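You operate a simulated robot arm through the tools that you are given. There is no shell and no other tool. Be economical: measure what you need, move in short steps, check, and stop when the job is done.

You are at the controls of a simulated two-armed robot. One attempt, no reset.

## Task
The clamp force is too low: set it by the plate, clamp harder and test at the card's pressure.
Fine: clamp lever back to HOLD, pressure lever shut at that pressure; hold till the HOLD DONE lamp lights, pump stopped, drained to 0 bar.

Only the result counts: the job must be done as asked and must still hold three seconds after the hand-in. Knocking over, shifting, dropping, spilling or breaking anything else fails it.

## Robot
Two 7-joint arms with fingered hands on one trunk, on a base that drives. Base frame: it is fixed to the floor where the robot stands at the start and does not move with it; the origin is under the middle of the robot, x ahead of it, y to its left, z up. Units: mm, degrees, N and s.
The left shoulder is at the start at [67, 170, 1044], the right one opposite. With the tool pointing down near the work surface each hand reaches from about 300 to 780 mm from the robot's upright axis, wherever it stands, measured 20 degrees to its own side. Places, roughly: clamp lever [500, -200, 800]; drain lever [700, -500, 500]; fill lever [800, -700, 900]; force knob [600, 0, 1000]; green button [600, -200, 500]; lamp strip [700, -300, 900]; pressure gauge [900, 300, 1200]; pressure knob [600, 0, 800]; pressure lever [800, -700, 600]; stop button [600, 0, 500]; test bench [800, 900, 500]; test card [1000, -750, 1250]; vent knob [600, -200, 1000]. Payload 4 kg a hand.
The tool frame of a hand sits at the grasp point between the pads (the TCP): z along the fingers, y along the line on which they close. The tips reach 26 mm beyond it. Largest opening 132 mm; the body of the gripper starts 73 mm behind the TCP. The gripper is a hand of 4 fingers: y runs from the thumb to the fingers, the wrist lies at [0, 0, -224] in the tool frame, and closing takes about 1.5 s.
Orientation is that of the tool frame in the base frame, as a unit quaternion [w, x, y, z]. With the fingers straight down and closing along the base's y, the tool's x points along the base's -x, its y along +y and its z along -z.

## Interface
- The arms move only by the tool nudge_tool. It takes "left_rows", "right_rows" or both (then of equal length, played together; a hand with none holds still); each is a list of rows, each a list of 7 numbers: the shift along the tool's x, y, z in m, then the turn, a rotation vector about the tool's x, y, z in degrees, then the closure, from 0 (fully open) to 1 (shut). In form: [[tx, ty, tz, ax, ay, az, gripper], ...]. A call has 1 to 20 rows; each row shifts and turns the commanded pose from where the row before left it, along the tool's axes as they then stand. Rows are played at 5 a second. More than 50 mm and 8.6 degrees between two rows, or a gripper value outside its range, and nothing of the call is played. Where a pose cannot be reached the arm comes as near as it can. A force on the tool above 80 N (or 10 N above the force at the start of the call, whichever is more), or a blocked arm, ends the call early, and 0.2 s more pass. Each finger travels about 45 mm/s and halts on what it meets, pressing with about 33 N; the grip force reading is that of the motor and also rises with nothing between the fingers. The clock runs only during rows and for 0.2 s after the last one: add rows that do not move to give the fingers time. The reply holds the time, the measured pose of the TCP, the force on the tool along the base axes, the opening and the grip force, in the units named above and with some noise, with the torque about the TCP (base axes, N m) and any sound that the robot's microphone picked up.
- Cameras (640 x 400 px; columns grow to the right, rows downward): "scene" is now at [162, -36.9, 1245.6]; the picture's right is [-0.40, -0.92, 0.00], its down [-0.42, 0.18, -0.89] and it looks along [0.82, -0.36, -0.46] (base axes); focal length 214 px, centre (320, 200). "left" rides on the left gripper at [-68, 2, -97] in its tool frame; the picture's right is [-0.02, -1.00, 0.00], its down [0.82, -0.02, -0.58] and it looks along [0.58, -0.01, 0.82] (tool axes); focal length 270 px, centre (320, 200). "right" rides on the right gripper at [69, 2, -97] in its tool frame; the picture's right is [-0.03, 1.00, 0.00], its down [-0.82, -0.02, -0.58] and it looks along [-0.58, -0.01, 0.82] (tool axes); focal length 270 px, centre (320, 200).
- grab_frame(camera): a new picture of that camera. The clock stands still meanwhile.
- lift_body(by): slides the trunk up (or, below 0, down) by that many mm; the arms and the scene camera ride with it, the base frame stays. It gives what a move gives, with no picture.
- drive_base(legs): drives the robot by 1 to 6 legs, each [ahead, turn to the left] in mm and degrees, along the robot's own axes; the way and the turn of a leg run together, so that a leg with both is an arc; at most 1500 mm and 180 degrees a leg. The arms and the cameras ride along, it lands a little off, and it stops where it bumps. It gives what a move gives.
- hand_shape(shape, hand): the hand has 4 fingers and takes this shape, open, in about a second: jaw (thumb against the fingers, like two jaws); tri (thumb and two fingers); tip (a fingertip pinch); poke (one finger out to press); point (the index stretched); flat (the hand flat); cup (the hand cupped); fist (a fist). The gripper value then closes the fingers along that shape, each until it touches; the sizes above hold for jaw. It gives what a move gives, with no picture.
- aim_head(pan, tilt): turns the head with the scene camera to pan (to the left, within 86 degrees either way) and tilt (down, from -29 to 69), counted from straight ahead of the robot. It gives what a move gives.
- measure_at(camera, pixels): for up to 12 pixels [column, row] of the newest picture of that camera ("zoom" is the newest enlarged one), the place [x, y, z] in the base frame of the surface seen there, good to about 2 mm, but the place of the scene camera against the robot may be out by one fixed shift of up to 18 mm in any direction. The clock stands still meanwhile.
- close_up(camera, box): a new picture of the part [left, top, right, bottom] of that camera's present view, enlarged. The clock stands still meanwhile.
- sign_off(): hands the job in; it is judged then, once.

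Go step by step. Measure first, check grasps and placings, and put right what went wrong. The budget is 80 turns and 62 pictures, counting those below and the enlarged ones. Unless the task says otherwise, let go and move clear before handing in, and close with one line.

The tools are called by a JSON object that holds its "api" and its "payload". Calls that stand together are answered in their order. nudge_tool: Moves the arms, as the interface text tells. Its arguments: {"type":"object","properties":{"left_rows":{"type":"array"},"right_rows":{"type":"array"}},"required":[]} The other tools are called the same way: lift_body (by) slides the trunk up or down; hand_shape (shape, hand) gives the hand a shape; drive_base (legs) drives the base; aim_head (pan, tilt) turns the head that bears the scene camera; grab_frame (camera) takes a picture; measure_at (camera, pixels) gives the place of the surface under pixels of a picture; close_up (camera, box) takes an enlarged picture of a part of a camera's view; sign_off () hands the job in.

At the start:

```text
time: 0.0
left_position: [462.4, -89.9, 1163.2]
left_tcp_rot: [-0.001, 0.0, 1.0, 0.0]
left_wrist_force: [-0.9, 0.4, 0.6]
left_torque: [0.03, 0.0, 0.01]
left_width: 131.8
left_gripper_force: 0.0
left_shape: jaw
right_position: [423.6, -483.2, 1101.4]
right_tcp_rot: [-0.001, 0.0, 1.0, 0.0]
right_wrist_force: [-0.4, 0.2, 0.2]
right_torque: [0.0, 0.04, -0.01]
right_width: 132.0
right_gripper_force: 0.2
right_shape: jaw
trunk travel left (down, up): [-275.0, 481.0]
robot x, y, heading: [0.3, 1.5, -0.1]
head pan, tilt: [-23.6, 27.1]
```

scene: 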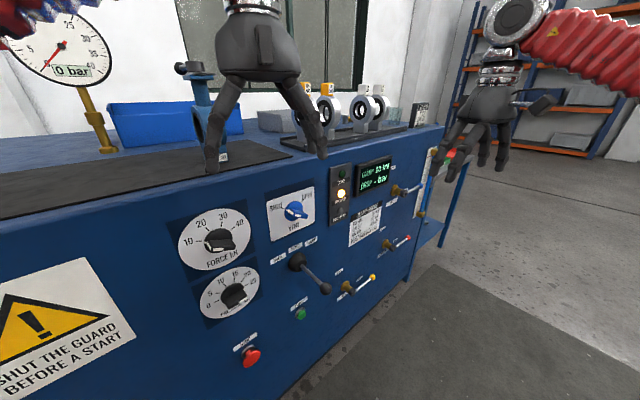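
right: 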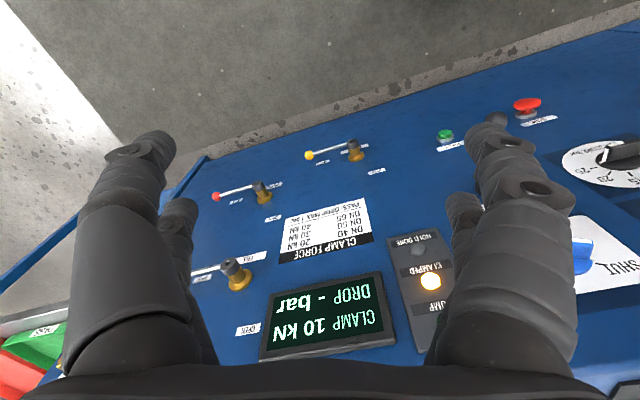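
left: 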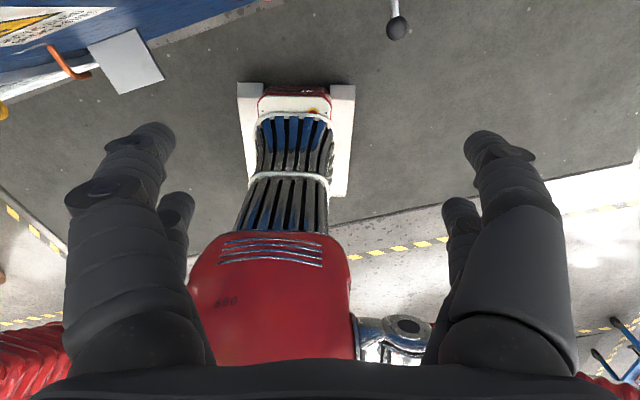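

The panel shows knobs at the left, lamps and a display in the middle, and levers at the right. The display reads CLAMP 10 kN and the CLAMPED lamp is lit. I'll enlarge the plate, panel and card to read them.

{"api": "close_up", "payload": {"camera": "scene", "box": [320, 140, 440, 300]}}

{"api": "close_up", "payload": {"camera": "scene", "box": [170, 170, 350, 380]}}

{"api": "close_up", "payload": {"camera": "scene", "box": [260, 70, 450, 190]}}

```text
2.50 times, centred on (380, 220) of scene
```

zoom: 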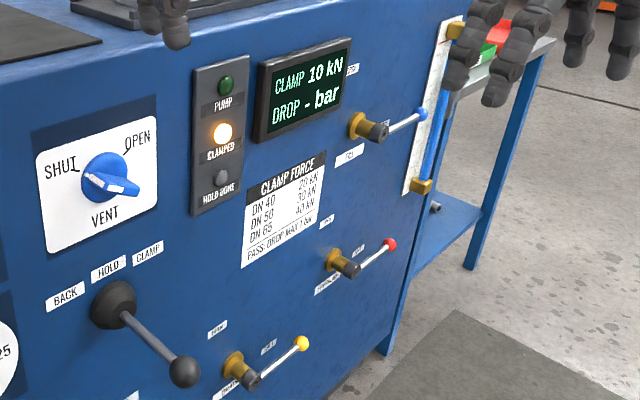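

```text
1.90 times, centred on (260, 275) of scene
```

zoom: 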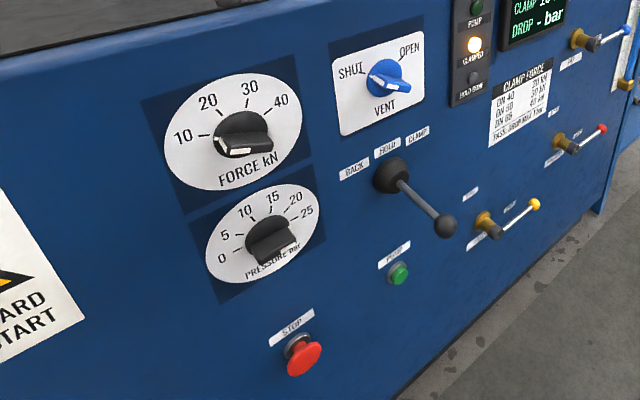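

```text
3.33 times, centred on (355, 130) of scene
```

zoom: 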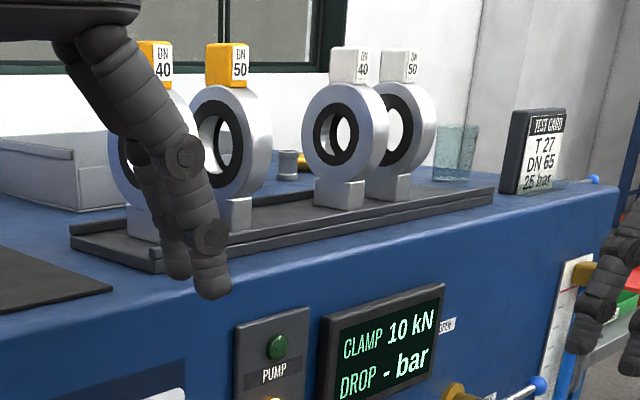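

The card seems to read T 27, DN 65, 25 bar, and the plate gives 40 kN for DN 65. I'll enlarge further to be sure, and check the machine's left part too.

{"api": "close_up", "payload": {"camera": "scene", "box": [405, 98, 435, 130]}}

{"api": "close_up", "payload": {"camera": "scene", "box": [343, 195, 388, 250]}}

{"api": "aim_head", "payload": {"pan": 20, "tilt": 20}}

{"api": "grab_frame", "payload": {"camera": "scene"}}

```text
12.50 times, centred on (420, 114) of scene
```

zoom: 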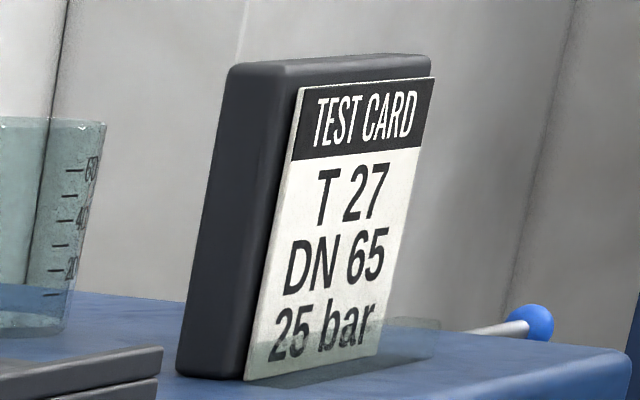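

```text
7.27 times, centred on (366, 222) of scene
```

zoom: 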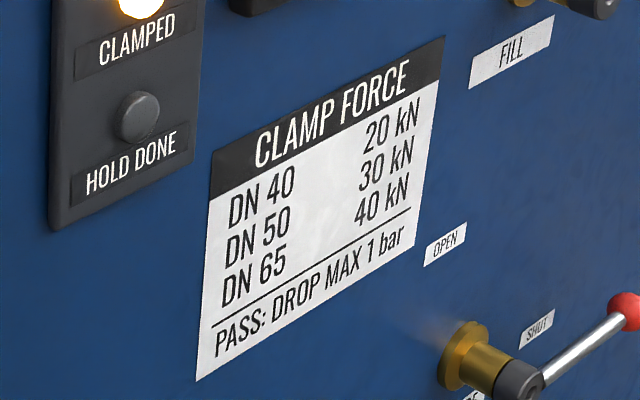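

```text
time: 1.1
left_position: [462.0, -91.3, 1163.9]
left_tcp_rot: [-0.001, -0.001, 1.0, 0.0]
left_wrist_force: [-0.1, 0.2, -0.5]
left_torque: [0.03, 0.0, -0.01]
left_width: 131.9
left_gripper_force: 0.1
left_shape: jaw
right_position: [425.2, -484.3, 1101.7]
right_tcp_rot: [-0.002, 0.0, 1.0, -0.001]
right_wrist_force: [0.4, 0.1, 0.1]
right_torque: [-0.01, -0.01, 0.0]
right_width: 132.0
right_gripper_force: 0.0
right_shape: jaw
trunk travel left (down, up): [-275.0, 481.0]
robot x, y, heading: [-1.7, 3.6, -0.4]
head pan, tilt: [20.0, 20.0]
```

```text
53 pictures are left
```

scene: 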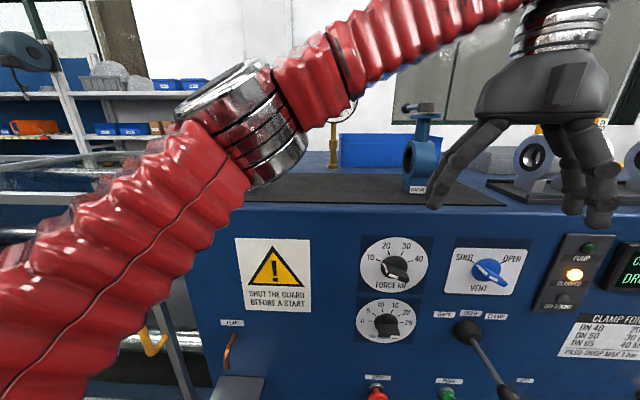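

The left arm hides the left part of the machine, where the guard and an orange handle (230,350) are. I'll look further left and zoom on the handle and the valve.

{"api": "close_up", "payload": {"camera": "scene", "box": [200, 300, 300, 400]}}

{"api": "close_up", "payload": {"camera": "scene", "box": [330, 90, 530, 215]}}

{"api": "aim_head", "payload": {"pan": 60, "tilt": 20}}

{"api": "grab_frame", "payload": {"camera": "scene"}}

```text
4.00 times, centred on (250, 350) of scene
```

zoom: 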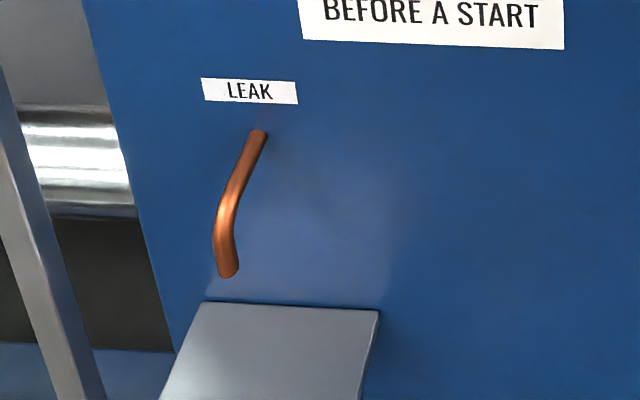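

```text
3.20 times, centred on (430, 152) of scene
```

zoom: 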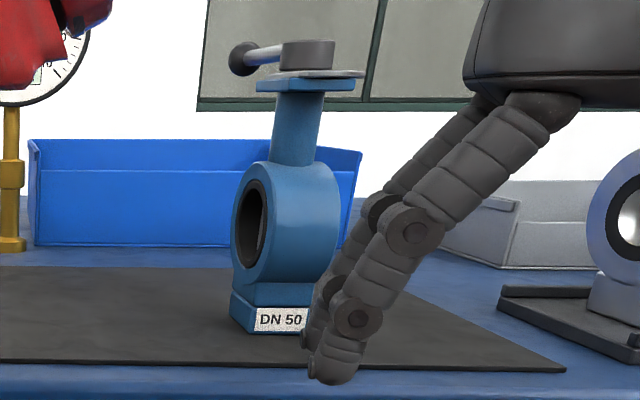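

```text
time: 2.2
left_position: [462.4, -91.0, 1164.1]
left_tcp_rot: [-0.001, 0.0, 1.0, 0.0]
left_wrist_force: [-0.1, 0.3, -0.1]
left_torque: [0.01, 0.01, -0.02]
left_width: 131.7
left_gripper_force: 0.1
left_shape: jaw
right_position: [425.2, -482.9, 1100.6]
right_tcp_rot: [-0.001, -0.001, 1.0, -0.001]
right_wrist_force: [-0.2, -0.5, 0.5]
right_torque: [-0.01, -0.01, 0.01]
right_width: 132.0
right_gripper_force: 0.1
right_shape: jaw
trunk travel left (down, up): [-275.0, 481.0]
robot x, y, heading: [-0.4, -2.5, 0.0]
head pan, tilt: [60.0, 20.0]
```

```text
50 pictures are left
```

scene: 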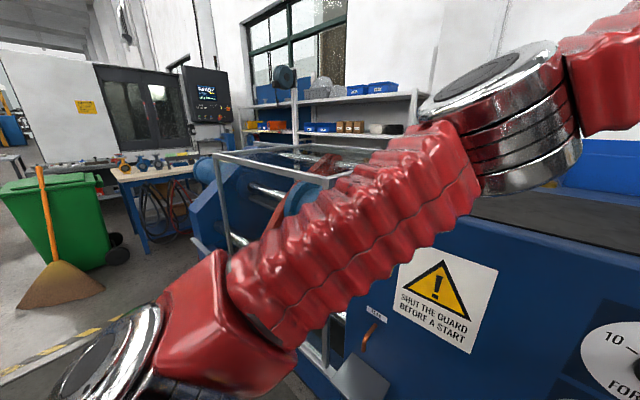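

A DN 50 valve stands on the bench, so I need to see the one actually clamped behind the guard on the left. I'll pull the left arm back and aside to clear the view.

{"api": "nudge_tool", "payload": {"left_rows": [[0.04, 0, 0, 0, 0, 0, 0], [0.04, 0, 0, 0, 0, 0, 0], [0.03, 0.03, 0, 0, 0, 0, 0], [0, 0.04, 0.02, 0, 0, 0, 0], [0, 0.04, 0.02, 0, 0, 0, 0], [0, 0.04, 0.03, 0, 0, 0, 0], [0, 0.04, 0.03, 0, 0, 0, 0], [0, 0.03, 0.03, 0, 0, 0, 0], [0, 0.0, 0.045, 0, 0, 0, 0], [0, 0.0, 0.045, 0, 0, 0, 0], [0, 0, 0.045, 0, 0, 0, 0], [0, 0, 0.045, 0, 0, 0, 0]]}}

{"api": "grab_frame", "payload": {"camera": "scene"}}

```text
time: 4.8
left_position: [350.6, 127.4, 856.3]
left_tcp_rot: [-0.001, -0.001, 1.0, 0.0]
left_wrist_force: [-0.3, -0.1, -0.4]
left_torque: [0.01, 0.01, -0.02]
left_width: 132.1
left_gripper_force: 0.1
left_shape: jaw
right_position: [424.8, -483.4, 1102.1]
right_tcp_rot: [-0.001, 0.0, 1.0, 0.0]
right_wrist_force: [0.6, 0.3, -0.1]
right_torque: [0.03, 0.03, -0.02]
right_width: 132.0
right_gripper_force: 0.0
right_shape: jaw
trunk travel left (down, up): [-275.0, 481.0]
robot x, y, heading: [1.9, 1.9, -0.0]
head pan, tilt: [60.0, 20.0]
```

```text
49 pictures are left
```

scene: 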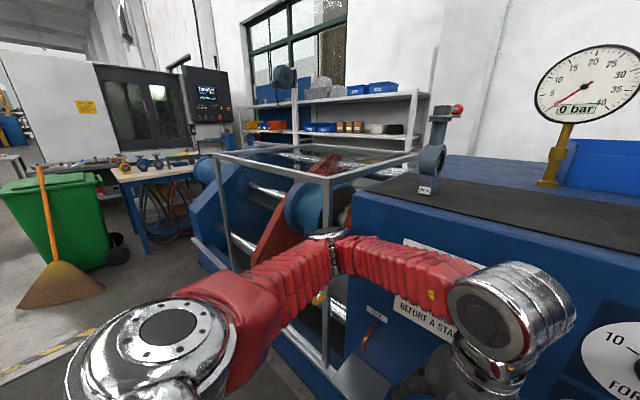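

The guard cage is now visible around (320,170), along with another valve at (432,160). I'll zoom on both.

{"api": "close_up", "payload": {"camera": "scene", "box": [200, 130, 360, 260]}}

{"api": "close_up", "payload": {"camera": "scene", "box": [390, 90, 490, 200]}}

```text
3.08 times, centred on (280, 195) of scene
```

zoom: 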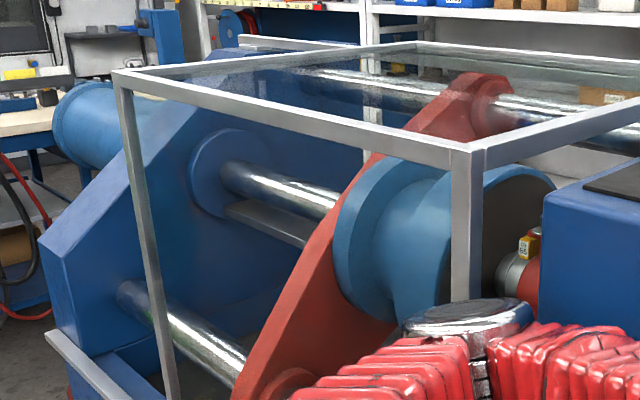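

```text
3.64 times, centred on (440, 145) of scene
```

zoom: 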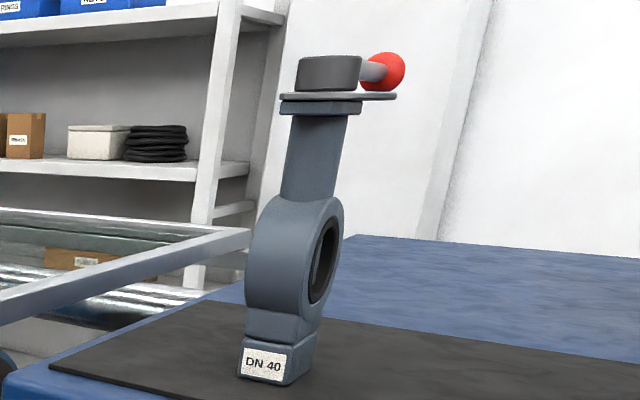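

The guard cage looks shut around a clamped assembly, and the bench valves are only DN 40 and DN 50, so DN 65 needs 40 kN at 25 bar. Next I'll look straight at the panel and measure it.

{"api": "aim_head", "payload": {"pan": -10, "tilt": 30}}

{"api": "grab_frame", "payload": {"camera": "scene"}}

{"api": "close_up", "payload": {"camera": "scene", "box": [200, 200, 400, 325]}}

```text
time: 6.2
left_position: [349.5, 126.6, 856.5]
left_tcp_rot: [0.0, 0.001, 1.0, -0.001]
left_wrist_force: [0.0, -0.3, 0.2]
left_torque: [0.0, -0.02, 0.03]
left_width: 131.9
left_gripper_force: 0.1
left_shape: jaw
right_position: [425.3, -482.4, 1101.7]
right_tcp_rot: [-0.001, 0.0, 1.0, 0.001]
right_wrist_force: [0.7, 0.4, -0.4]
right_torque: [-0.01, 0.01, 0.01]
right_width: 131.8
right_gripper_force: 0.1
right_shape: jaw
trunk travel left (down, up): [-275.0, 481.0]
robot x, y, heading: [2.5, -0.9, -0.1]
head pan, tilt: [-10.0, 30.0]
```

```text
46 pictures are left
```

scene: 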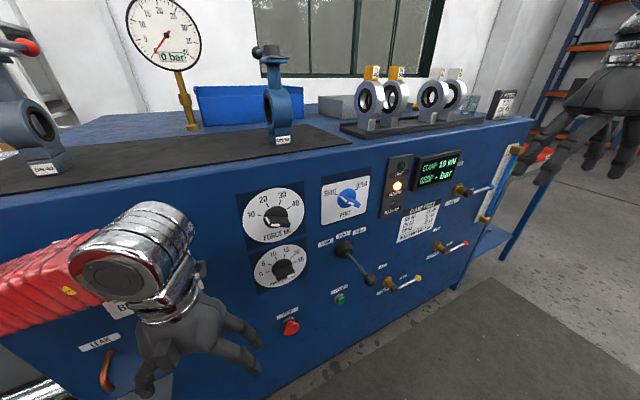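

```text
3.20 times, centred on (300, 262) of scene
```

zoom: 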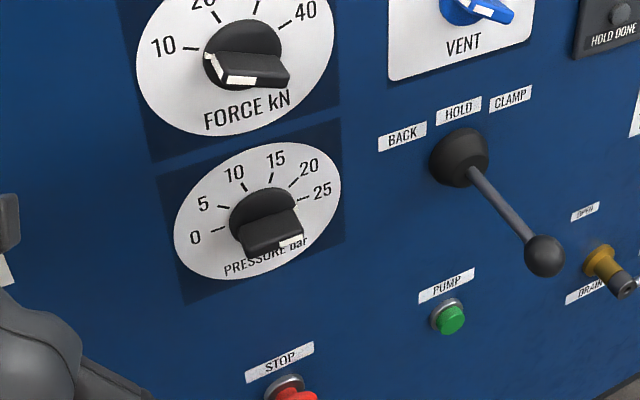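

Force points left at about 10, but the vent and pressure pointers are skewed by the viewing angle. I'll measure the controls now.

{"api": "measure_at", "payload": {"camera": "scene", "pixels": [[275, 216], [282, 270], [350, 197], [344, 247], [370, 279], [340, 299], [291, 328], [397, 186], [384, 283], [418, 278], [437, 246], [465, 243]]}}

{"api": "measure_at", "payload": {"camera": "scene", "pixels": [[461, 190], [490, 188], [255, 190], [255, 280], [420, 222], [350, 170], [400, 260], [200, 300], [300, 160], [450, 140], [320, 280], [104, 372]]}}

```text
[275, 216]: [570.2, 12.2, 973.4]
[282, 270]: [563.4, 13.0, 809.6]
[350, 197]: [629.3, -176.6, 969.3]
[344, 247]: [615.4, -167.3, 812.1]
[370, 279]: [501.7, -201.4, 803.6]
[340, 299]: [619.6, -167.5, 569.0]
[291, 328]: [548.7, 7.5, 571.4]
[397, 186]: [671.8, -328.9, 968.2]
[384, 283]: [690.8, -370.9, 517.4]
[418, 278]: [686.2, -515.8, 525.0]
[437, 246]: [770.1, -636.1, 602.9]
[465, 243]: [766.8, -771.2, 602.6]
```

```text
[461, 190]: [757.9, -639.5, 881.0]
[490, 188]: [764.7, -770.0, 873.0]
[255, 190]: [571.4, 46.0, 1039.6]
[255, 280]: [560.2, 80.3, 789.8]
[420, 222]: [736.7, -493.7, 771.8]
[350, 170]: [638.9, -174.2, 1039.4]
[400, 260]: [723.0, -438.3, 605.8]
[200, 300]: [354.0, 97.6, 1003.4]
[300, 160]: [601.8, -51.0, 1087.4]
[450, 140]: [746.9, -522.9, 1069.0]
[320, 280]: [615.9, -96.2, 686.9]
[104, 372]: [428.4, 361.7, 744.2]
```

The panel stands vertical but is turned about 17° to the robot, with the knobs at one end and the pressure and fill levers about 800 mm further right. I'll tuck the right arm, then drive square to the panel to a spot where the left hand reaches the knobs and the right hand reaches the levers.

{"api": "nudge_tool", "payload": {"right_rows": [[0.04, 0.04, 0, 0, 0, 0, 0], [0.04, 0.04, 0, 0, 0, 0, 0], [0.02, 0.045, 0, 0, 0, 0, 0], [0, 0.045, 0, 0, 0, 0, 0], [0, 0.045, 0, 0, 0, 0, 0], [0, 0, 0, 0, 0, 0, 0]]}}

{"api": "drive_base", "payload": {"legs": [[-60, 0], [0, -73], [515, 0], [0, 90]]}}

{"api": "aim_head", "payload": {"pan": 0, "tilt": 35}}

{"api": "grab_frame", "payload": {"camera": "scene"}}

```text
refused: row 1 steps farther than a row can; nothing moved
```

```text
time: 15.9
left_position: [466.8, -510.2, 858.0]
left_tcp_rot: [0.0, 0.195, 0.981, -0.001]
left_wrist_force: [0.1, -0.1, -0.6]
left_torque: [0.02, -0.05, -0.01]
left_width: 131.8
left_gripper_force: 0.0
left_shape: jaw
right_position: [302.0, -1102.6, 1103.1]
right_tcp_rot: [0.0, 0.194, 0.981, 0.0]
right_wrist_force: [0.0, 0.3, -0.1]
right_torque: [0.01, -0.01, 0.02]
right_width: 132.2
right_gripper_force: 0.1
right_shape: jaw
trunk travel left (down, up): [-275.0, 481.0]
robot x, y, heading: [76.4, -537.3, -20.6]
head pan, tilt: [-10.0, 30.0]
stopped in leg 4: the robot was blocked; the commanded pose is now the measured one
```

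```text
time: 16.6
left_position: [467.6, -509.8, 857.9]
left_tcp_rot: [0.0, 0.195, 0.981, -0.001]
left_wrist_force: [0.6, 0.8, 1.0]
left_torque: [0.0, 0.0, 0.01]
left_width: 132.1
left_gripper_force: 0.1
left_shape: jaw
right_position: [303.6, -1102.0, 1101.2]
right_tcp_rot: [-0.001, 0.193, 0.981, 0.002]
right_wrist_force: [-0.5, -0.3, 0.5]
right_torque: [0.01, -0.02, 0.01]
right_width: 132.1
right_gripper_force: 0.0
right_shape: jaw
trunk travel left (down, up): [-275.0, 481.0]
robot x, y, heading: [70.9, -540.3, -20.5]
head pan, tilt: [0.0, 35.0]
```

```text
44 pictures are left
```

scene: 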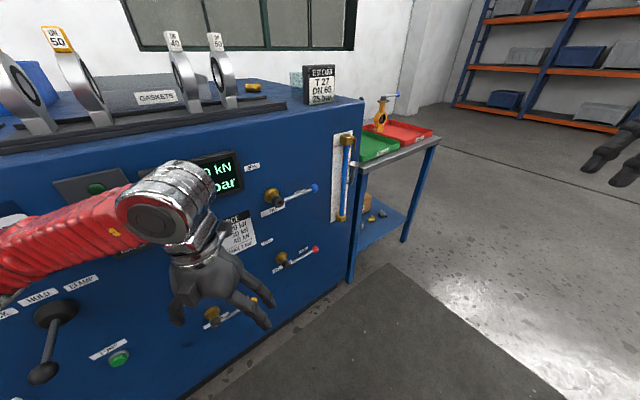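

The turn was blocked at heading -20°, probably by the left elbow near the clamp lever ball (42,372). I'll look there before moving.

{"api": "aim_head", "payload": {"pan": 45, "tilt": 35}}

{"api": "grab_frame", "payload": {"camera": "scene"}}

```text
time: 17.7
left_position: [468.5, -510.0, 857.8]
left_tcp_rot: [0.0, 0.195, 0.981, -0.001]
left_wrist_force: [-1.0, 0.2, 0.3]
left_torque: [0.01, -0.04, -0.04]
left_width: 132.1
left_gripper_force: 0.0
left_shape: jaw
right_position: [304.3, -1103.6, 1101.2]
right_tcp_rot: [0.0, 0.194, 0.981, 0.002]
right_wrist_force: [-0.5, 0.1, 0.0]
right_torque: [0.03, -0.02, -0.01]
right_width: 132.2
right_gripper_force: 0.0
right_shape: jaw
trunk travel left (down, up): [-275.0, 481.0]
robot x, y, heading: [74.5, -536.7, -20.3]
head pan, tilt: [45.0, 35.0]
```

```text
43 pictures are left
```

scene: 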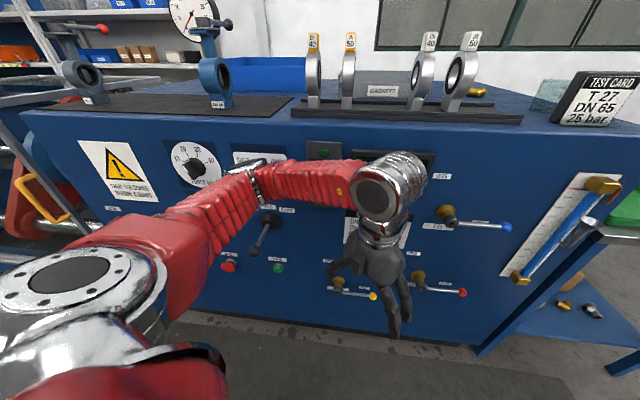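

I'll measure the lever ball and pivot to see whether the lever moved, and the elbow near it.

{"api": "measure_at", "payload": {"camera": "scene", "pixels": [[257, 250], [268, 220], [262, 185], [255, 170], [250, 200], [360, 240], [390, 190]]}}

{"api": "close_up", "payload": {"camera": "scene", "box": [180, 140, 400, 300]}}

```text
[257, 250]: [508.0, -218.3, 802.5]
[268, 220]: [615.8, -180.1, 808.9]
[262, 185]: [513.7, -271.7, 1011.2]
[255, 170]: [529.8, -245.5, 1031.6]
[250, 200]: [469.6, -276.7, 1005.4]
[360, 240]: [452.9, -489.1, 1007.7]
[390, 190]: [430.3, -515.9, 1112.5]
```

```text
2.50 times, centred on (290, 220) of scene
```

zoom: 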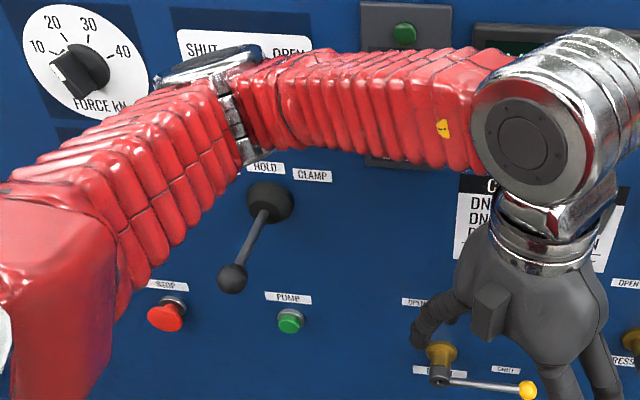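

The elbow is close to the panel by the vent knob at about (255,165), and the lever has not moved. I'll turn right away from it, back off, tuck the right hand and then square up at a larger distance.

{"api": "drive_base", "payload": {"legs": [[0, -8], [-110, 0]]}}

{"api": "nudge_tool", "payload": {"right_rows": [[0.03, 0.03, 0, 0, 0, 0, 0], [0.03, 0.03, 0, 0, 0, 0, 0], [0.02, 0.04, 0, 0, 0, 0, 0], [0, 0.045, 0, 0, 0, 0, 0], [0, 0.045, 0, 0, 0, 0, 0], [0, 0, 0, 0, 0, 0, 0]]}}

{"api": "drive_base", "payload": {"legs": [[0, 45]]}}

{"api": "aim_head", "payload": {"pan": 0, "tilt": 30}}

{"api": "grab_frame", "payload": {"camera": "scene"}}

```text
time: 19.6
left_position: [369.2, -510.7, 858.0]
left_tcp_rot: [0.001, 0.262, 0.965, -0.001]
left_wrist_force: [-0.5, -0.2, 0.2]
left_torque: [-0.01, -0.02, -0.02]
left_width: 132.0
left_gripper_force: 0.0
left_shape: jaw
right_position: [125.4, -1076.0, 1103.4]
right_tcp_rot: [-0.001, 0.262, 0.965, 0.0]
right_wrist_force: [0.1, 0.1, -0.2]
right_torque: [-0.02, -0.03, 0.0]
right_width: 132.1
right_gripper_force: 0.0
right_shape: jaw
trunk travel left (down, up): [-275.0, 481.0]
robot x, y, heading: [-21.6, -482.6, -28.5]
head pan, tilt: [45.0, 35.0]
```

```text
time: 21.0
left_position: [370.7, -511.4, 858.1]
left_tcp_rot: [0.0, 0.263, 0.965, -0.001]
left_wrist_force: [0.6, -0.3, -0.1]
left_torque: [0.01, 0.01, -0.02]
left_width: 132.1
left_gripper_force: 0.0
left_shape: jaw
right_position: [155.0, -870.7, 1101.4]
right_tcp_rot: [0.0, 0.261, 0.965, 0.002]
right_wrist_force: [-0.9, -0.2, -0.2]
right_torque: [-0.01, 0.0, 0.02]
right_width: 131.7
right_gripper_force: 0.0
right_shape: jaw
right hand out of reach, approached as far as the arm can: row 2
trunk travel left (down, up): [-275.0, 481.0]
robot x, y, heading: [-20.6, -481.5, -28.5]
head pan, tilt: [45.0, 35.0]
```

```text
time: 23.6
left_position: [289.4, -235.2, 858.6]
left_tcp_rot: [0.001, -0.107, 0.994, -0.001]
left_wrist_force: [-0.8, -0.4, 0.1]
left_torque: [0.02, -0.03, 0.01]
left_width: 131.8
left_gripper_force: 0.0
left_shape: jaw
right_position: [377.0, -645.0, 1101.5]
right_tcp_rot: [0.0, -0.109, 0.994, 0.0]
right_wrist_force: [-0.5, 0.5, 0.3]
right_torque: [-0.02, 0.0, 0.03]
right_width: 132.0
right_gripper_force: 0.0
right_shape: jaw
trunk travel left (down, up): [-275.0, 481.0]
robot x, y, heading: [-7.9, -524.5, 15.3]
head pan, tilt: [45.0, 35.0]
stopped in leg 1: the robot was blocked; the commanded pose is now the measured one
```

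```text
time: 24.8
left_position: [291.2, -236.1, 859.0]
left_tcp_rot: [0.001, -0.107, 0.994, -0.001]
left_wrist_force: [-0.3, -0.3, -0.3]
left_torque: [0.02, 0.01, -0.02]
left_width: 131.9
left_gripper_force: 0.0
left_shape: jaw
right_position: [376.6, -644.7, 1101.3]
right_tcp_rot: [-0.002, -0.108, 0.994, 0.001]
right_wrist_force: [0.1, 0.4, -0.6]
right_torque: [-0.03, 0.0, -0.01]
right_width: 131.8
right_gripper_force: 0.0
right_shape: jaw
trunk travel left (down, up): [-275.0, 481.0]
robot x, y, heading: [-8.8, -526.2, 15.3]
head pan, tilt: [0.0, 30.0]
```

```text
41 pictures are left
```

scene: 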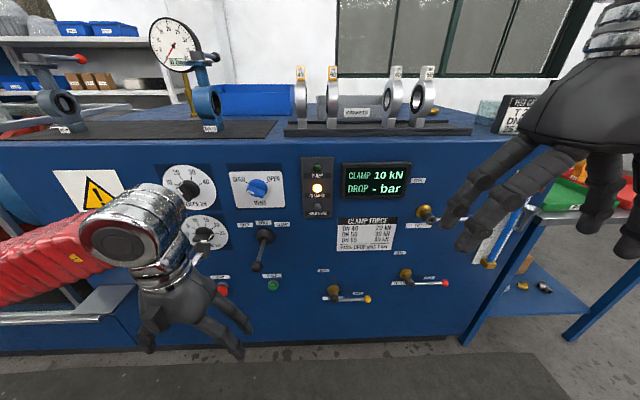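

I'm now nearly square at s≈500 and about 720 mm from the panel, which is where I wanted to be. The turn was still blocked at its end, so I'll check both sides for a contact.

{"api": "aim_head", "payload": {"pan": 80, "tilt": 45}}

{"api": "grab_frame", "payload": {"camera": "scene"}}

{"api": "aim_head", "payload": {"pan": -80, "tilt": 45}}

{"api": "grab_frame", "payload": {"camera": "scene"}}

```text
time: 26.3
left_position: [290.1, -236.3, 859.0]
left_tcp_rot: [0.001, -0.107, 0.994, -0.001]
left_wrist_force: [0.1, -0.4, -0.6]
left_torque: [0.04, 0.02, 0.0]
left_width: 132.2
left_gripper_force: 0.1
left_shape: jaw
right_position: [377.2, -644.5, 1100.8]
right_tcp_rot: [-0.002, -0.109, 0.994, 0.001]
right_wrist_force: [0.3, 0.1, 1.0]
right_torque: [0.0, -0.02, 0.02]
right_width: 132.4
right_gripper_force: 0.0
right_shape: jaw
trunk travel left (down, up): [-275.0, 481.0]
robot x, y, heading: [-5.5, -525.4, 15.1]
head pan, tilt: [80.0, 45.0]
```

```text
40 pictures are left
```

scene: 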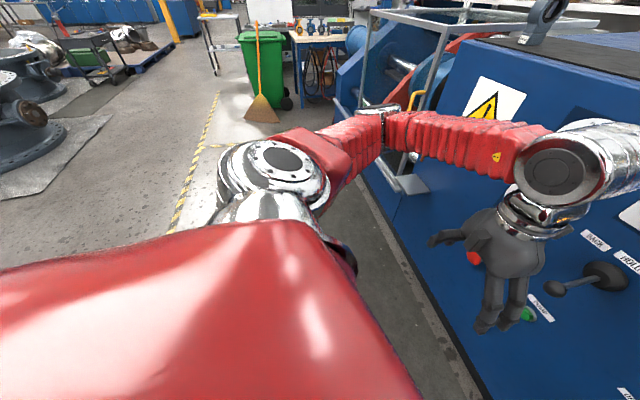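

```text
time: 28.8
left_position: [290.6, -236.1, 859.0]
left_tcp_rot: [0.001, -0.107, 0.994, -0.001]
left_wrist_force: [-0.8, 0.5, -0.4]
left_torque: [-0.01, -0.03, 0.0]
left_width: 132.0
left_gripper_force: 0.0
left_shape: jaw
right_position: [377.8, -645.0, 1102.4]
right_tcp_rot: [-0.002, -0.108, 0.994, 0.001]
right_wrist_force: [0.2, 0.1, 0.0]
right_torque: [-0.02, -0.02, 0.0]
right_width: 132.3
right_gripper_force: 0.0
right_shape: jaw
trunk travel left (down, up): [-275.0, 481.0]
robot x, y, heading: [-10.4, -523.7, 15.0]
head pan, tilt: [-80.0, 45.0]
```

```text
39 pictures are left
```

scene: 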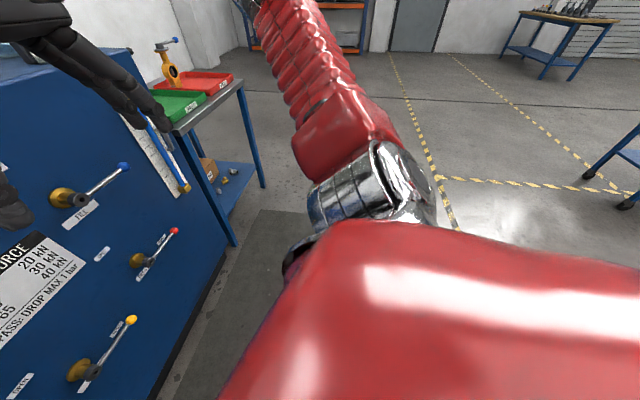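

Both sides are clear and the pose is usable. I'll raise the left hand, move it forward and turn it to point at the panel, so its camera can read the dials straight on.

{"api": "nudge_tool", "payload": {"left_rows": [[0, 0, -0.035, 0, 0, 0, 0], [0, 0, -0.035, 0, 0, 0, 0], [0, 0, -0.035, 0, 0, 0, 0], [-0.045, 0, 0, 0, 0, 0, 0], [-0.045, 0, 0, 0, 0, 0, 0], [0, 0.04, 0, 0, 0, 0, 0], [0, 0.04, 0, 0, 0, 0, 0], [0, 0, 0, 0, -8.2, 0, 0], [0, 0, 0, 0, -8.2, 0, 0], [0, 0, 0, 0, -8.2, 0, 0], [0, 0, 0, 0, -8.2, 0, 0], [0, 0, 0, 0, -8.2, 0, 0], [0, 0, 0, 0, -8.2, 0, 0], [0, 0, 0, 0, -8.2, 0, 0], [0, 0, 0, 0, -8.2, 0, 0], [0, 0, 0, 0, -8.2, 0, 0], [0, 0, 0, 0, -8.2, 0, 0], [0, 0, 0, 0, -8.0, 0, 0], [0, 0, 0, 0, 0, 0, 0]]}}

{"api": "grab_frame", "payload": {"camera": "left"}}

```text
time: 32.8
left_position: [442.1, -94.6, 984.5]
left_tcp_rot: [0.616, -0.084, 0.78, 0.065]
left_wrist_force: [0.6, 0.1, 0.4]
left_torque: [-0.01, 0.01, 0.03]
left_width: 131.8
left_gripper_force: 0.2
left_shape: jaw
left hand out of reach, approached as far as the arm can: row 12, 13, 14, 15, 16, 17, 18
right_position: [377.5, -644.8, 1101.5]
right_tcp_rot: [-0.002, -0.109, 0.994, 0.001]
right_wrist_force: [0.5, -0.5, -0.2]
right_torque: [-0.03, 0.02, 0.02]
right_width: 132.2
right_gripper_force: 0.0
right_shape: jaw
trunk travel left (down, up): [-275.0, 481.0]
robot x, y, heading: [-9.3, -527.5, 15.2]
head pan, tilt: [-80.0, 45.0]
```

```text
38 pictures are left
```

left: 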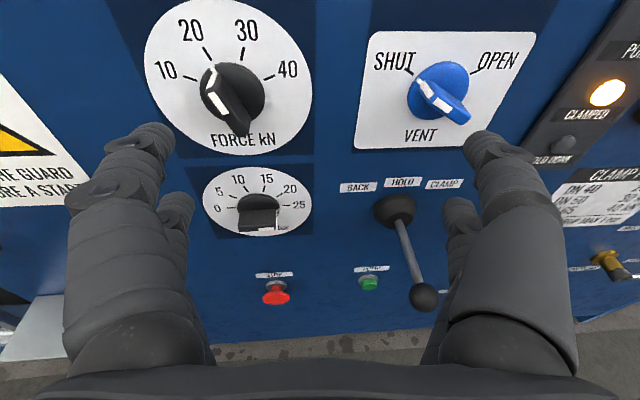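

Straight on, the vent mark lies on the SHUT side at (430,95), and the force mark at (215,90) lies between 10 and 20. I'll zoom on the dials.

{"api": "close_up", "payload": {"camera": "left", "box": [140, 0, 320, 240]}}

{"api": "close_up", "payload": {"camera": "left", "box": [340, 20, 560, 220]}}

{"api": "measure_at", "payload": {"camera": "left", "pixels": [[213, 75], [217, 103], [248, 125], [300, 50], [160, 100], [222, 197], [274, 225], [246, 228], [245, 210], [425, 85], [442, 106], [465, 122]]}}

```text
1.67 times, centred on (230, 120) of left
```

zoom: 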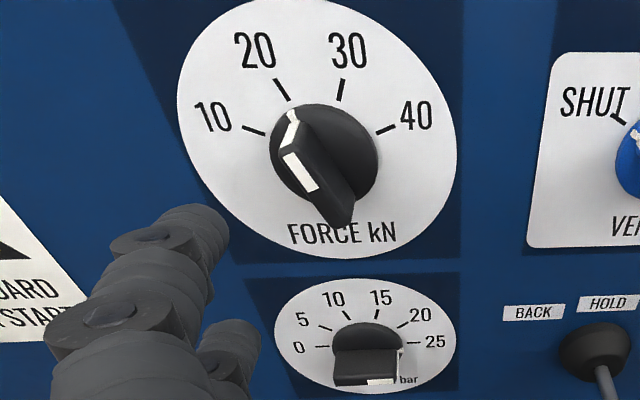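

```text
2.00 times, centred on (450, 120) of left
```

zoom: 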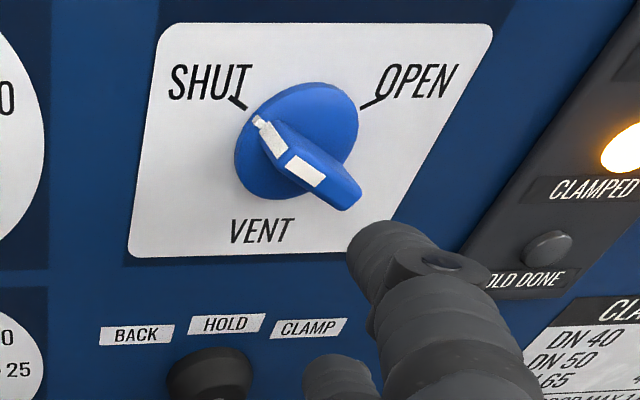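

```text
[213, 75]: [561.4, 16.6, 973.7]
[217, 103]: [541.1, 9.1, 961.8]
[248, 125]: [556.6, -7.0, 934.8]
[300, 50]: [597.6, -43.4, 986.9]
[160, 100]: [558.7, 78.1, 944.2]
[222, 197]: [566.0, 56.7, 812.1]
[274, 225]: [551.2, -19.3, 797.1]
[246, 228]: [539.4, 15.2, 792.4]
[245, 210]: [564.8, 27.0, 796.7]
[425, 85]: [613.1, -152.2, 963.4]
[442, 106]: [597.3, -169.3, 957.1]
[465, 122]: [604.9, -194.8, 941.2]
```

Vent is SHUT, the pressure knob seems to be at 25, and the force knob is near 20, so it has to go to 40. I'll move the left hand forward a little and see how its pitch settles.

{"api": "nudge_tool", "payload": {"left_rows": [[0, 0, 0.03, 0, 0, 0, 0], [0, 0.03, 0.03, 0, 0, 0, 0], [0, 0.03, 0, 0, 0, 0, 0], [0, 0, 0, 0, 0, 0, 0], [0, 0, 0, 0, 0, 0, 0]]}}

```text
time: 34.0
left_position: [484.8, -26.8, 968.8]
left_tcp_rot: [0.616, -0.085, 0.78, 0.066]
left_wrist_force: [-0.6, 0.5, -0.4]
left_torque: [-0.01, -0.01, 0.01]
left_width: 131.9
left_gripper_force: 0.0
left_shape: jaw
right_position: [377.8, -645.4, 1102.0]
right_tcp_rot: [-0.002, -0.109, 0.994, 0.001]
right_wrist_force: [-0.2, 0.7, 0.3]
right_torque: [0.02, 0.0, -0.03]
right_width: 131.7
right_gripper_force: 0.0
right_shape: jaw
trunk travel left (down, up): [-275.0, 481.0]
robot x, y, heading: [-5.3, -528.0, 15.3]
head pan, tilt: [-80.0, 45.0]
```

Now I'll correct the pitch (13° up) and yaw (about 4.6° left) so the tool is square to the panel, and look at the knob.

{"api": "nudge_tool", "payload": {"left_rows": [[0, 0, 0, 0, -6.7, 0, 0], [0, 0, 0, 0, -6.7, 0, 0], [0, 0, 0, -4.6, 0, 0, 0], [0, 0, 0, 0, 0, 0, 0]]}}

{"api": "grab_frame", "payload": {"camera": "left"}}

```text
time: 35.0
left_position: [484.6, -26.1, 968.5]
left_tcp_rot: [0.699, -0.105, 0.699, 0.105]
left_wrist_force: [0.3, 0.2, -0.2]
left_torque: [0.0, 0.02, -0.01]
left_width: 131.9
left_gripper_force: 0.0
left_shape: jaw
right_position: [376.8, -644.4, 1102.7]
right_tcp_rot: [-0.001, -0.109, 0.994, 0.0]
right_wrist_force: [-0.1, 0.2, -0.1]
right_torque: [0.03, 0.02, 0.04]
right_width: 131.9
right_gripper_force: 0.0
right_shape: jaw
trunk travel left (down, up): [-275.0, 481.0]
robot x, y, heading: [-8.8, -524.1, 15.2]
head pan, tilt: [-80.0, 45.0]
```

```text
35 pictures are left
```

left: 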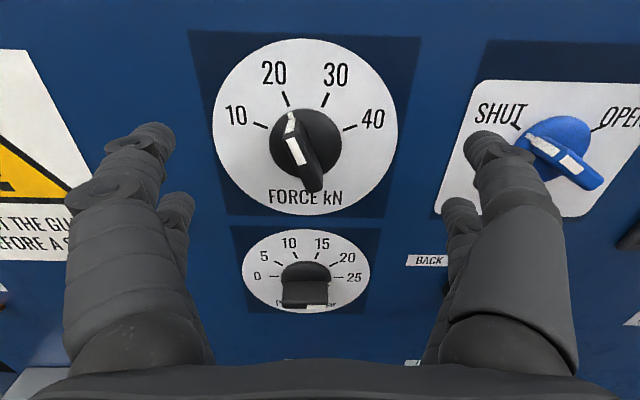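

The view is square and the force bar points at 20 (289,112). I'll measure the bar, the dial and the marks.

{"api": "measure_at", "payload": {"camera": "left", "pixels": [[291, 137], [299, 160], [314, 190], [302, 150], [318, 185], [289, 98], [324, 100], [349, 128], [261, 125], [290, 117], [305, 165], [310, 175]]}}

{"api": "close_up", "payload": {"camera": "left", "box": [205, 30, 405, 320]}}

```text
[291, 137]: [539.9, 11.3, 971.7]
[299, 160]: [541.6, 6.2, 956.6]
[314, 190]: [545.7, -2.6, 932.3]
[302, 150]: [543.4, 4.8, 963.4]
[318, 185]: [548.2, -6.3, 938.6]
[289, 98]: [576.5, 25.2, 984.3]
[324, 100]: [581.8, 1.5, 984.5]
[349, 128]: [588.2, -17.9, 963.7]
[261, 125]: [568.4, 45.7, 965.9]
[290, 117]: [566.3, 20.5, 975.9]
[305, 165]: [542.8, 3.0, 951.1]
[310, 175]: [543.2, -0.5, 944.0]
```

```text
1.38 times, centred on (305, 175) of left
```

zoom: 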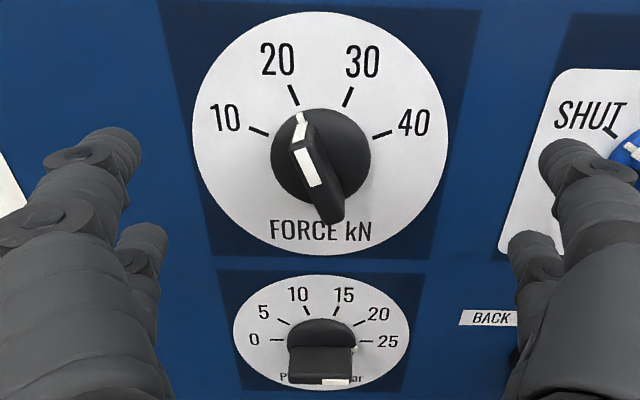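

The pressure knob mark sits at the right, so it is already at 25. The force bar is centred at s≈156, z≈952 and leans 21°, so I'll roll the hand, move in, and close on it.

{"api": "nudge_tool", "payload": {"left_rows": [[0.0165, 0.0105, 0, 0, 0, 0, 0], [0, 0, 0, 0, 0, -7, 0], [0, 0, 0, 0, 0, -7, 0], [0, 0, 0, 0, 0, -7, 0], [0, 0, 0.028, 0, 0, 0, 0], [0, 0, 0.028, 0, 0, 0, 0.3], [0, 0, 0, 0, 0, 0, 0.6], [0, 0, 0, 0, 0, 0, 0.8], [0, 0, 0, 0, 0, 0, 1], [0, 0, 0, 0, 0, 0, 1], [0, 0, 0, 0, 0, 0, 1], [0, 0, 0, 0, 0, 0, 1], [0, 0, 0, 0, 0, 0, 1], [0, 0, 0, 0, 0, 0, 1]]}}

{"api": "grab_frame", "payload": {"camera": "left"}}

```text
time: 38.0
left_position: [537.6, 0.8, 952.7]
left_tcp_rot: [0.706, -0.231, 0.669, -0.026]
left_wrist_force: [5.2, 2.8, 1.4]
left_torque: [0.02, -0.06, 0.03]
left_width: 5.5
left_gripper_force: 33.2
left_shape: jaw
right_position: [376.9, -644.9, 1102.5]
right_tcp_rot: [-0.001, -0.109, 0.994, 0.001]
right_wrist_force: [0.4, 0.3, -0.2]
right_torque: [-0.02, -0.01, 0.0]
right_width: 132.1
right_gripper_force: 0.1
right_shape: jaw
trunk travel left (down, up): [-275.0, 481.0]
robot x, y, heading: [-6.3, -522.8, 15.2]
head pan, tilt: [-80.0, 45.0]
```

```text
33 pictures are left
```

left: 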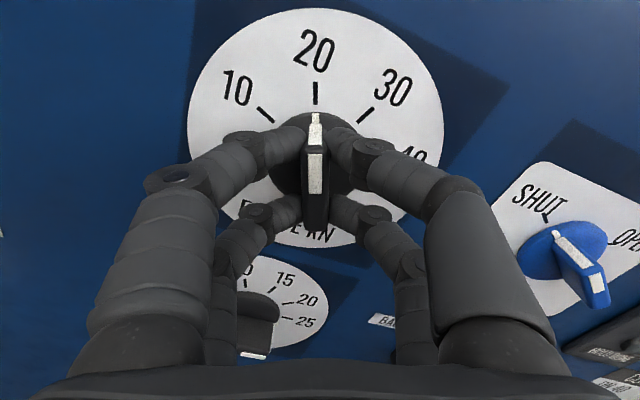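

The fingers hold the bar and it points at 20. I'll turn it about 90° clockwise to 40.

{"api": "nudge_tool", "payload": {"left_rows": [[0, 0, 0, 0, 0, 8.2, 1], [0, 0, 0, 0, 0, 8.2, 1], [0, 0, 0, 0, 0, 8.2, 1], [0, 0, 0, 0, 0, 8.2, 1], [0, 0, 0, 0, 0, 8.2, 1], [0, 0, 0, 0, 0, 8.2, 1], [0, 0, 0, 0, 0, 8.2, 1], [0, 0, 0, 0, 0, 8.2, 1], [0, 0, 0, 0, 0, 8.2, 1], [0, 0, 0, 0, 0, 8.2, 1], [0, 0, 0, 0, 0, 8.0, 1], [0, 0, 0, 0, 0, 0, 1]]}}

{"api": "grab_frame", "payload": {"camera": "left"}}

```text
time: 40.5
left_position: [539.5, -0.2, 950.9]
left_tcp_rot: [0.516, 0.311, 0.637, 0.481]
left_wrist_force: [3.7, -14.1, -15.5]
left_torque: [-0.12, 0.31, -0.29]
left_width: 5.6
left_gripper_force: 32.6
left_shape: jaw
right_position: [378.4, -645.3, 1100.0]
right_tcp_rot: [-0.002, -0.109, 0.994, 0.0]
right_wrist_force: [-0.3, -0.2, 0.1]
right_torque: [0.01, 0.01, 0.03]
right_width: 132.0
right_gripper_force: 0.1
right_shape: jaw
trunk travel left (down, up): [-275.0, 481.0]
robot x, y, heading: [-8.4, -524.4, 14.8]
head pan, tilt: [-80.0, 45.0]
```

```text
32 pictures are left
```

left: 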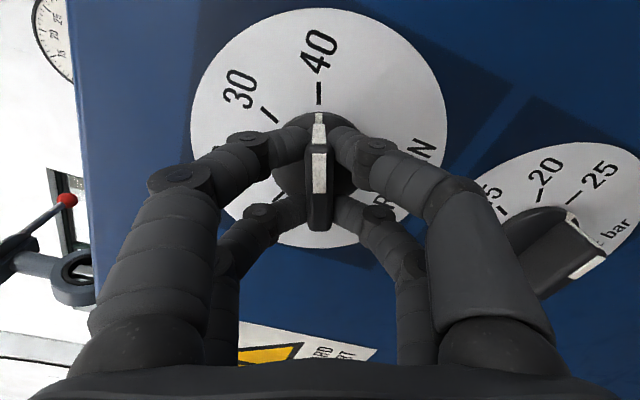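

The force knob now points at 40. I'll release it, back off and unroll, then take the poke shape for the pump button.

{"api": "nudge_tool", "payload": {"left_rows": [[0, 0, 0, 0, 0, 0, 0.6], [0, 0, 0, 0, 0, 0, 0.3], [0, 0, 0, 0, 0, 0, 0.2], [0, 0, 0, 0, 0, 0, 0.2], [0, 0, 0, 0, 0, 0, 0.2], [0, 0, -0.045, 0, 0, 0, 0.2], [0, 0, -0.045, 0, 0, 0, 0.2], [0, 0, -0.02, 0, 0, 0, 0.2], [0, 0, 0, 0, 0, -7.67, 0], [0, 0, 0, 0, 0, -7.67, 0], [0, 0, 0, 0, 0, -7.67, 0], [0, 0, 0, 0, 0, -7.67, 0], [0, 0, 0, 0, 0, -7.67, 0], [0, 0, 0, 0, 0, -7.67, 0], [0, 0, 0, 0, 0, -7.67, 0], [0, 0, 0, 0, 0, -7.67, 0], [0, 0, 0, 0, 0, -7.67, 0]]}}

{"api": "hand_shape", "payload": {"hand": "left", "shape": "poke"}}

{"api": "nudge_tool", "payload": {"left_rows": [[0.048, 0, 0, 0, 0, 0, 0], [0.048, 0, 0, 0, 0, 0, 0], [0.048, 0, 0, 0, 0, 0, 0], [0.048, 0, 0, 0, 0, 0, 0], [0.048, 0, 0, 0, 0, 0, 0], [0.048, 0, 0, 0, 0, 0, 0], [0.048, 0, 0, 0, 0, 0, 0], [0.045, 0, 0, 0, 0, 0, 0], [0, -0.046, 0, 0, 0, 0, 0], [0, -0.046, 0, 0, 0, 0, 0], [0, -0.046, 0, 0, 0, 0, 0], [0, -0.046, 0, 0, 0, 0, 0], [0, 0, 0, 0, 0, 0, 0]]}}

{"api": "grab_frame", "payload": {"camera": "left"}}

```text
time: 44.1
left_position: [431.1, -31.8, 951.8]
left_tcp_rot: [0.699, -0.107, 0.699, 0.104]
left_wrist_force: [0.7, -0.7, -0.2]
left_torque: [-0.01, -0.06, 0.0]
left_width: 132.0
left_gripper_force: 0.1
left_shape: jaw
right_position: [376.6, -646.9, 1102.1]
right_tcp_rot: [-0.002, -0.108, 0.994, 0.0]
right_wrist_force: [-0.2, -0.6, -0.3]
right_torque: [0.01, -0.01, 0.0]
right_width: 132.3
right_gripper_force: 0.0
right_shape: jaw
trunk travel left (down, up): [-275.0, 481.0]
robot x, y, heading: [-5.6, -525.3, 15.0]
head pan, tilt: [-80.0, 45.0]
```

```text
time: 45.0
left_position: [430.9, -32.3, 951.9]
left_tcp_rot: [0.699, -0.104, 0.699, 0.104]
left_wrist_force: [-0.6, -0.2, -0.1]
left_torque: [-0.03, 0.02, 0.02]
left_width: 0.1
left_gripper_force: 0.0
left_shape: poke
right_position: [378.2, -645.3, 1100.8]
right_tcp_rot: [-0.002, -0.109, 0.994, 0.001]
right_wrist_force: [0.5, 0.4, 0.0]
right_torque: [-0.01, 0.02, 0.0]
right_width: 132.1
right_gripper_force: 0.0
right_shape: jaw
trunk travel left (down, up): [-275.0, 481.0]
robot x, y, heading: [-7.5, -521.0, 15.4]
head pan, tilt: [-80.0, 45.0]
```

```text
time: 47.9
left_position: [487.7, -207.2, 572.3]
left_tcp_rot: [0.699, -0.104, 0.7, 0.103]
left_wrist_force: [1.1, 0.7, 0.3]
left_torque: [-0.01, 0.0, 0.02]
left_width: 0.0
left_gripper_force: 0.0
left_shape: poke
right_position: [377.7, -645.5, 1100.6]
right_tcp_rot: [-0.001, -0.108, 0.994, 0.001]
right_wrist_force: [-0.5, -0.2, 0.4]
right_torque: [0.02, 0.01, -0.04]
right_width: 132.0
right_gripper_force: 0.1
right_shape: jaw
trunk travel left (down, up): [-275.0, 481.0]
robot x, y, heading: [-7.0, -525.3, 15.1]
head pan, tilt: [-80.0, 45.0]
```

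```text
31 pictures are left
```

left: 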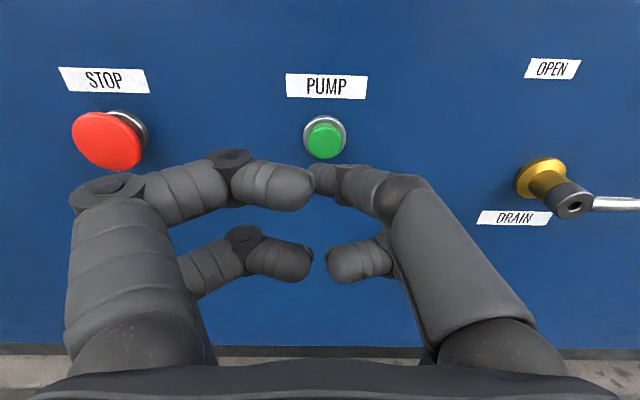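

In poke shape the upper-right fingertip near (322,180) seems the foremost. I'll measure the tips and the button at (325,140).

{"api": "measure_at", "payload": {"camera": "left", "pixels": [[325, 140], [318, 178], [330, 172], [303, 190], [355, 185], [398, 185], [305, 262], [335, 262], [310, 138], [245, 160], [450, 200], [106, 140]]}}

{"api": "close_up", "payload": {"camera": "left", "box": [220, 80, 440, 300]}}

```text
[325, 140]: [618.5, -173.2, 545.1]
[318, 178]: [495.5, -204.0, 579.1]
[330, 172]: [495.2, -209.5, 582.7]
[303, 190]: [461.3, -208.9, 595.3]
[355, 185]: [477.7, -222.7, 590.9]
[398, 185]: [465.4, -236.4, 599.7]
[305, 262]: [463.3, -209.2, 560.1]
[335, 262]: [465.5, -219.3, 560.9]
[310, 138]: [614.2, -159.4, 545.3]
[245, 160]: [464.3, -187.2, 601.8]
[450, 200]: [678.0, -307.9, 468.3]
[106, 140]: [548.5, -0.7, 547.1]
```

```text
1.82 times, centred on (330, 190) of left
```

zoom: 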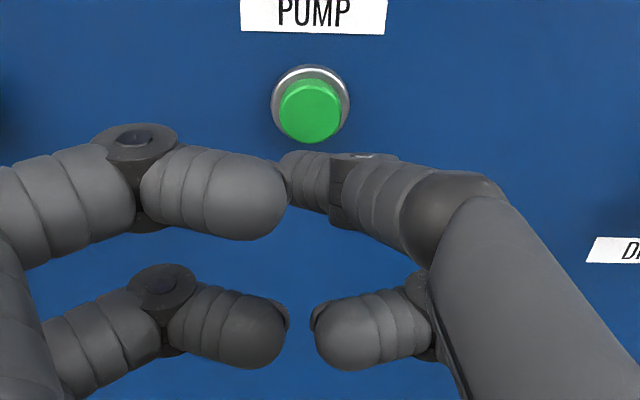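

The poke tip lies on the tool axis at s≈340, z≈572, and the button is at s≈346, z≈545. I'll align, come in gently, press and withdraw.

{"api": "nudge_tool", "payload": {"left_rows": [[0.027, -0.006, 0, 0, 0, 0, 0], [0, 0, 0.045, 0, 0, 0, 0], [0, 0, 0.045, 0, 0, 0, 0], [0, 0, 0.01, 0, 0, 0, 0], [0, 0, 0.005, 0, 0, 0, 0], [0, 0, 0.004, 0, 0, 0, 0], [0, 0, 0.004, 0, 0, 0, 0], [0, 0, 0.004, 0, 0, 0, 0], [0, 0, 0, 0, 0, 0, 0]]}}

{"api": "grab_frame", "payload": {"camera": "left"}}

```text
time: 49.9
left_position: [597.5, -180.7, 545.6]
left_tcp_rot: [0.699, -0.105, 0.699, 0.104]
left_wrist_force: [-8.3, -2.6, 1.1]
left_torque: [-0.02, -0.04, -0.08]
left_width: 0.0
left_gripper_force: 0.0
left_shape: poke
right_position: [377.1, -645.7, 1101.3]
right_tcp_rot: [0.0, -0.108, 0.994, 0.001]
right_wrist_force: [0.2, -0.1, 0.6]
right_torque: [0.03, 0.01, -0.01]
right_width: 132.1
right_gripper_force: 0.0
right_shape: jaw
trunk travel left (down, up): [-275.0, 481.0]
robot x, y, heading: [-5.5, -523.4, 15.4]
head pan, tilt: [-80.0, 45.0]
heard: click
```

```text
29 pictures are left
```

left: 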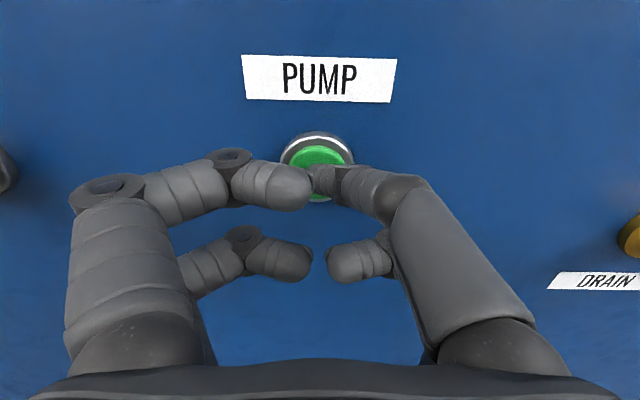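

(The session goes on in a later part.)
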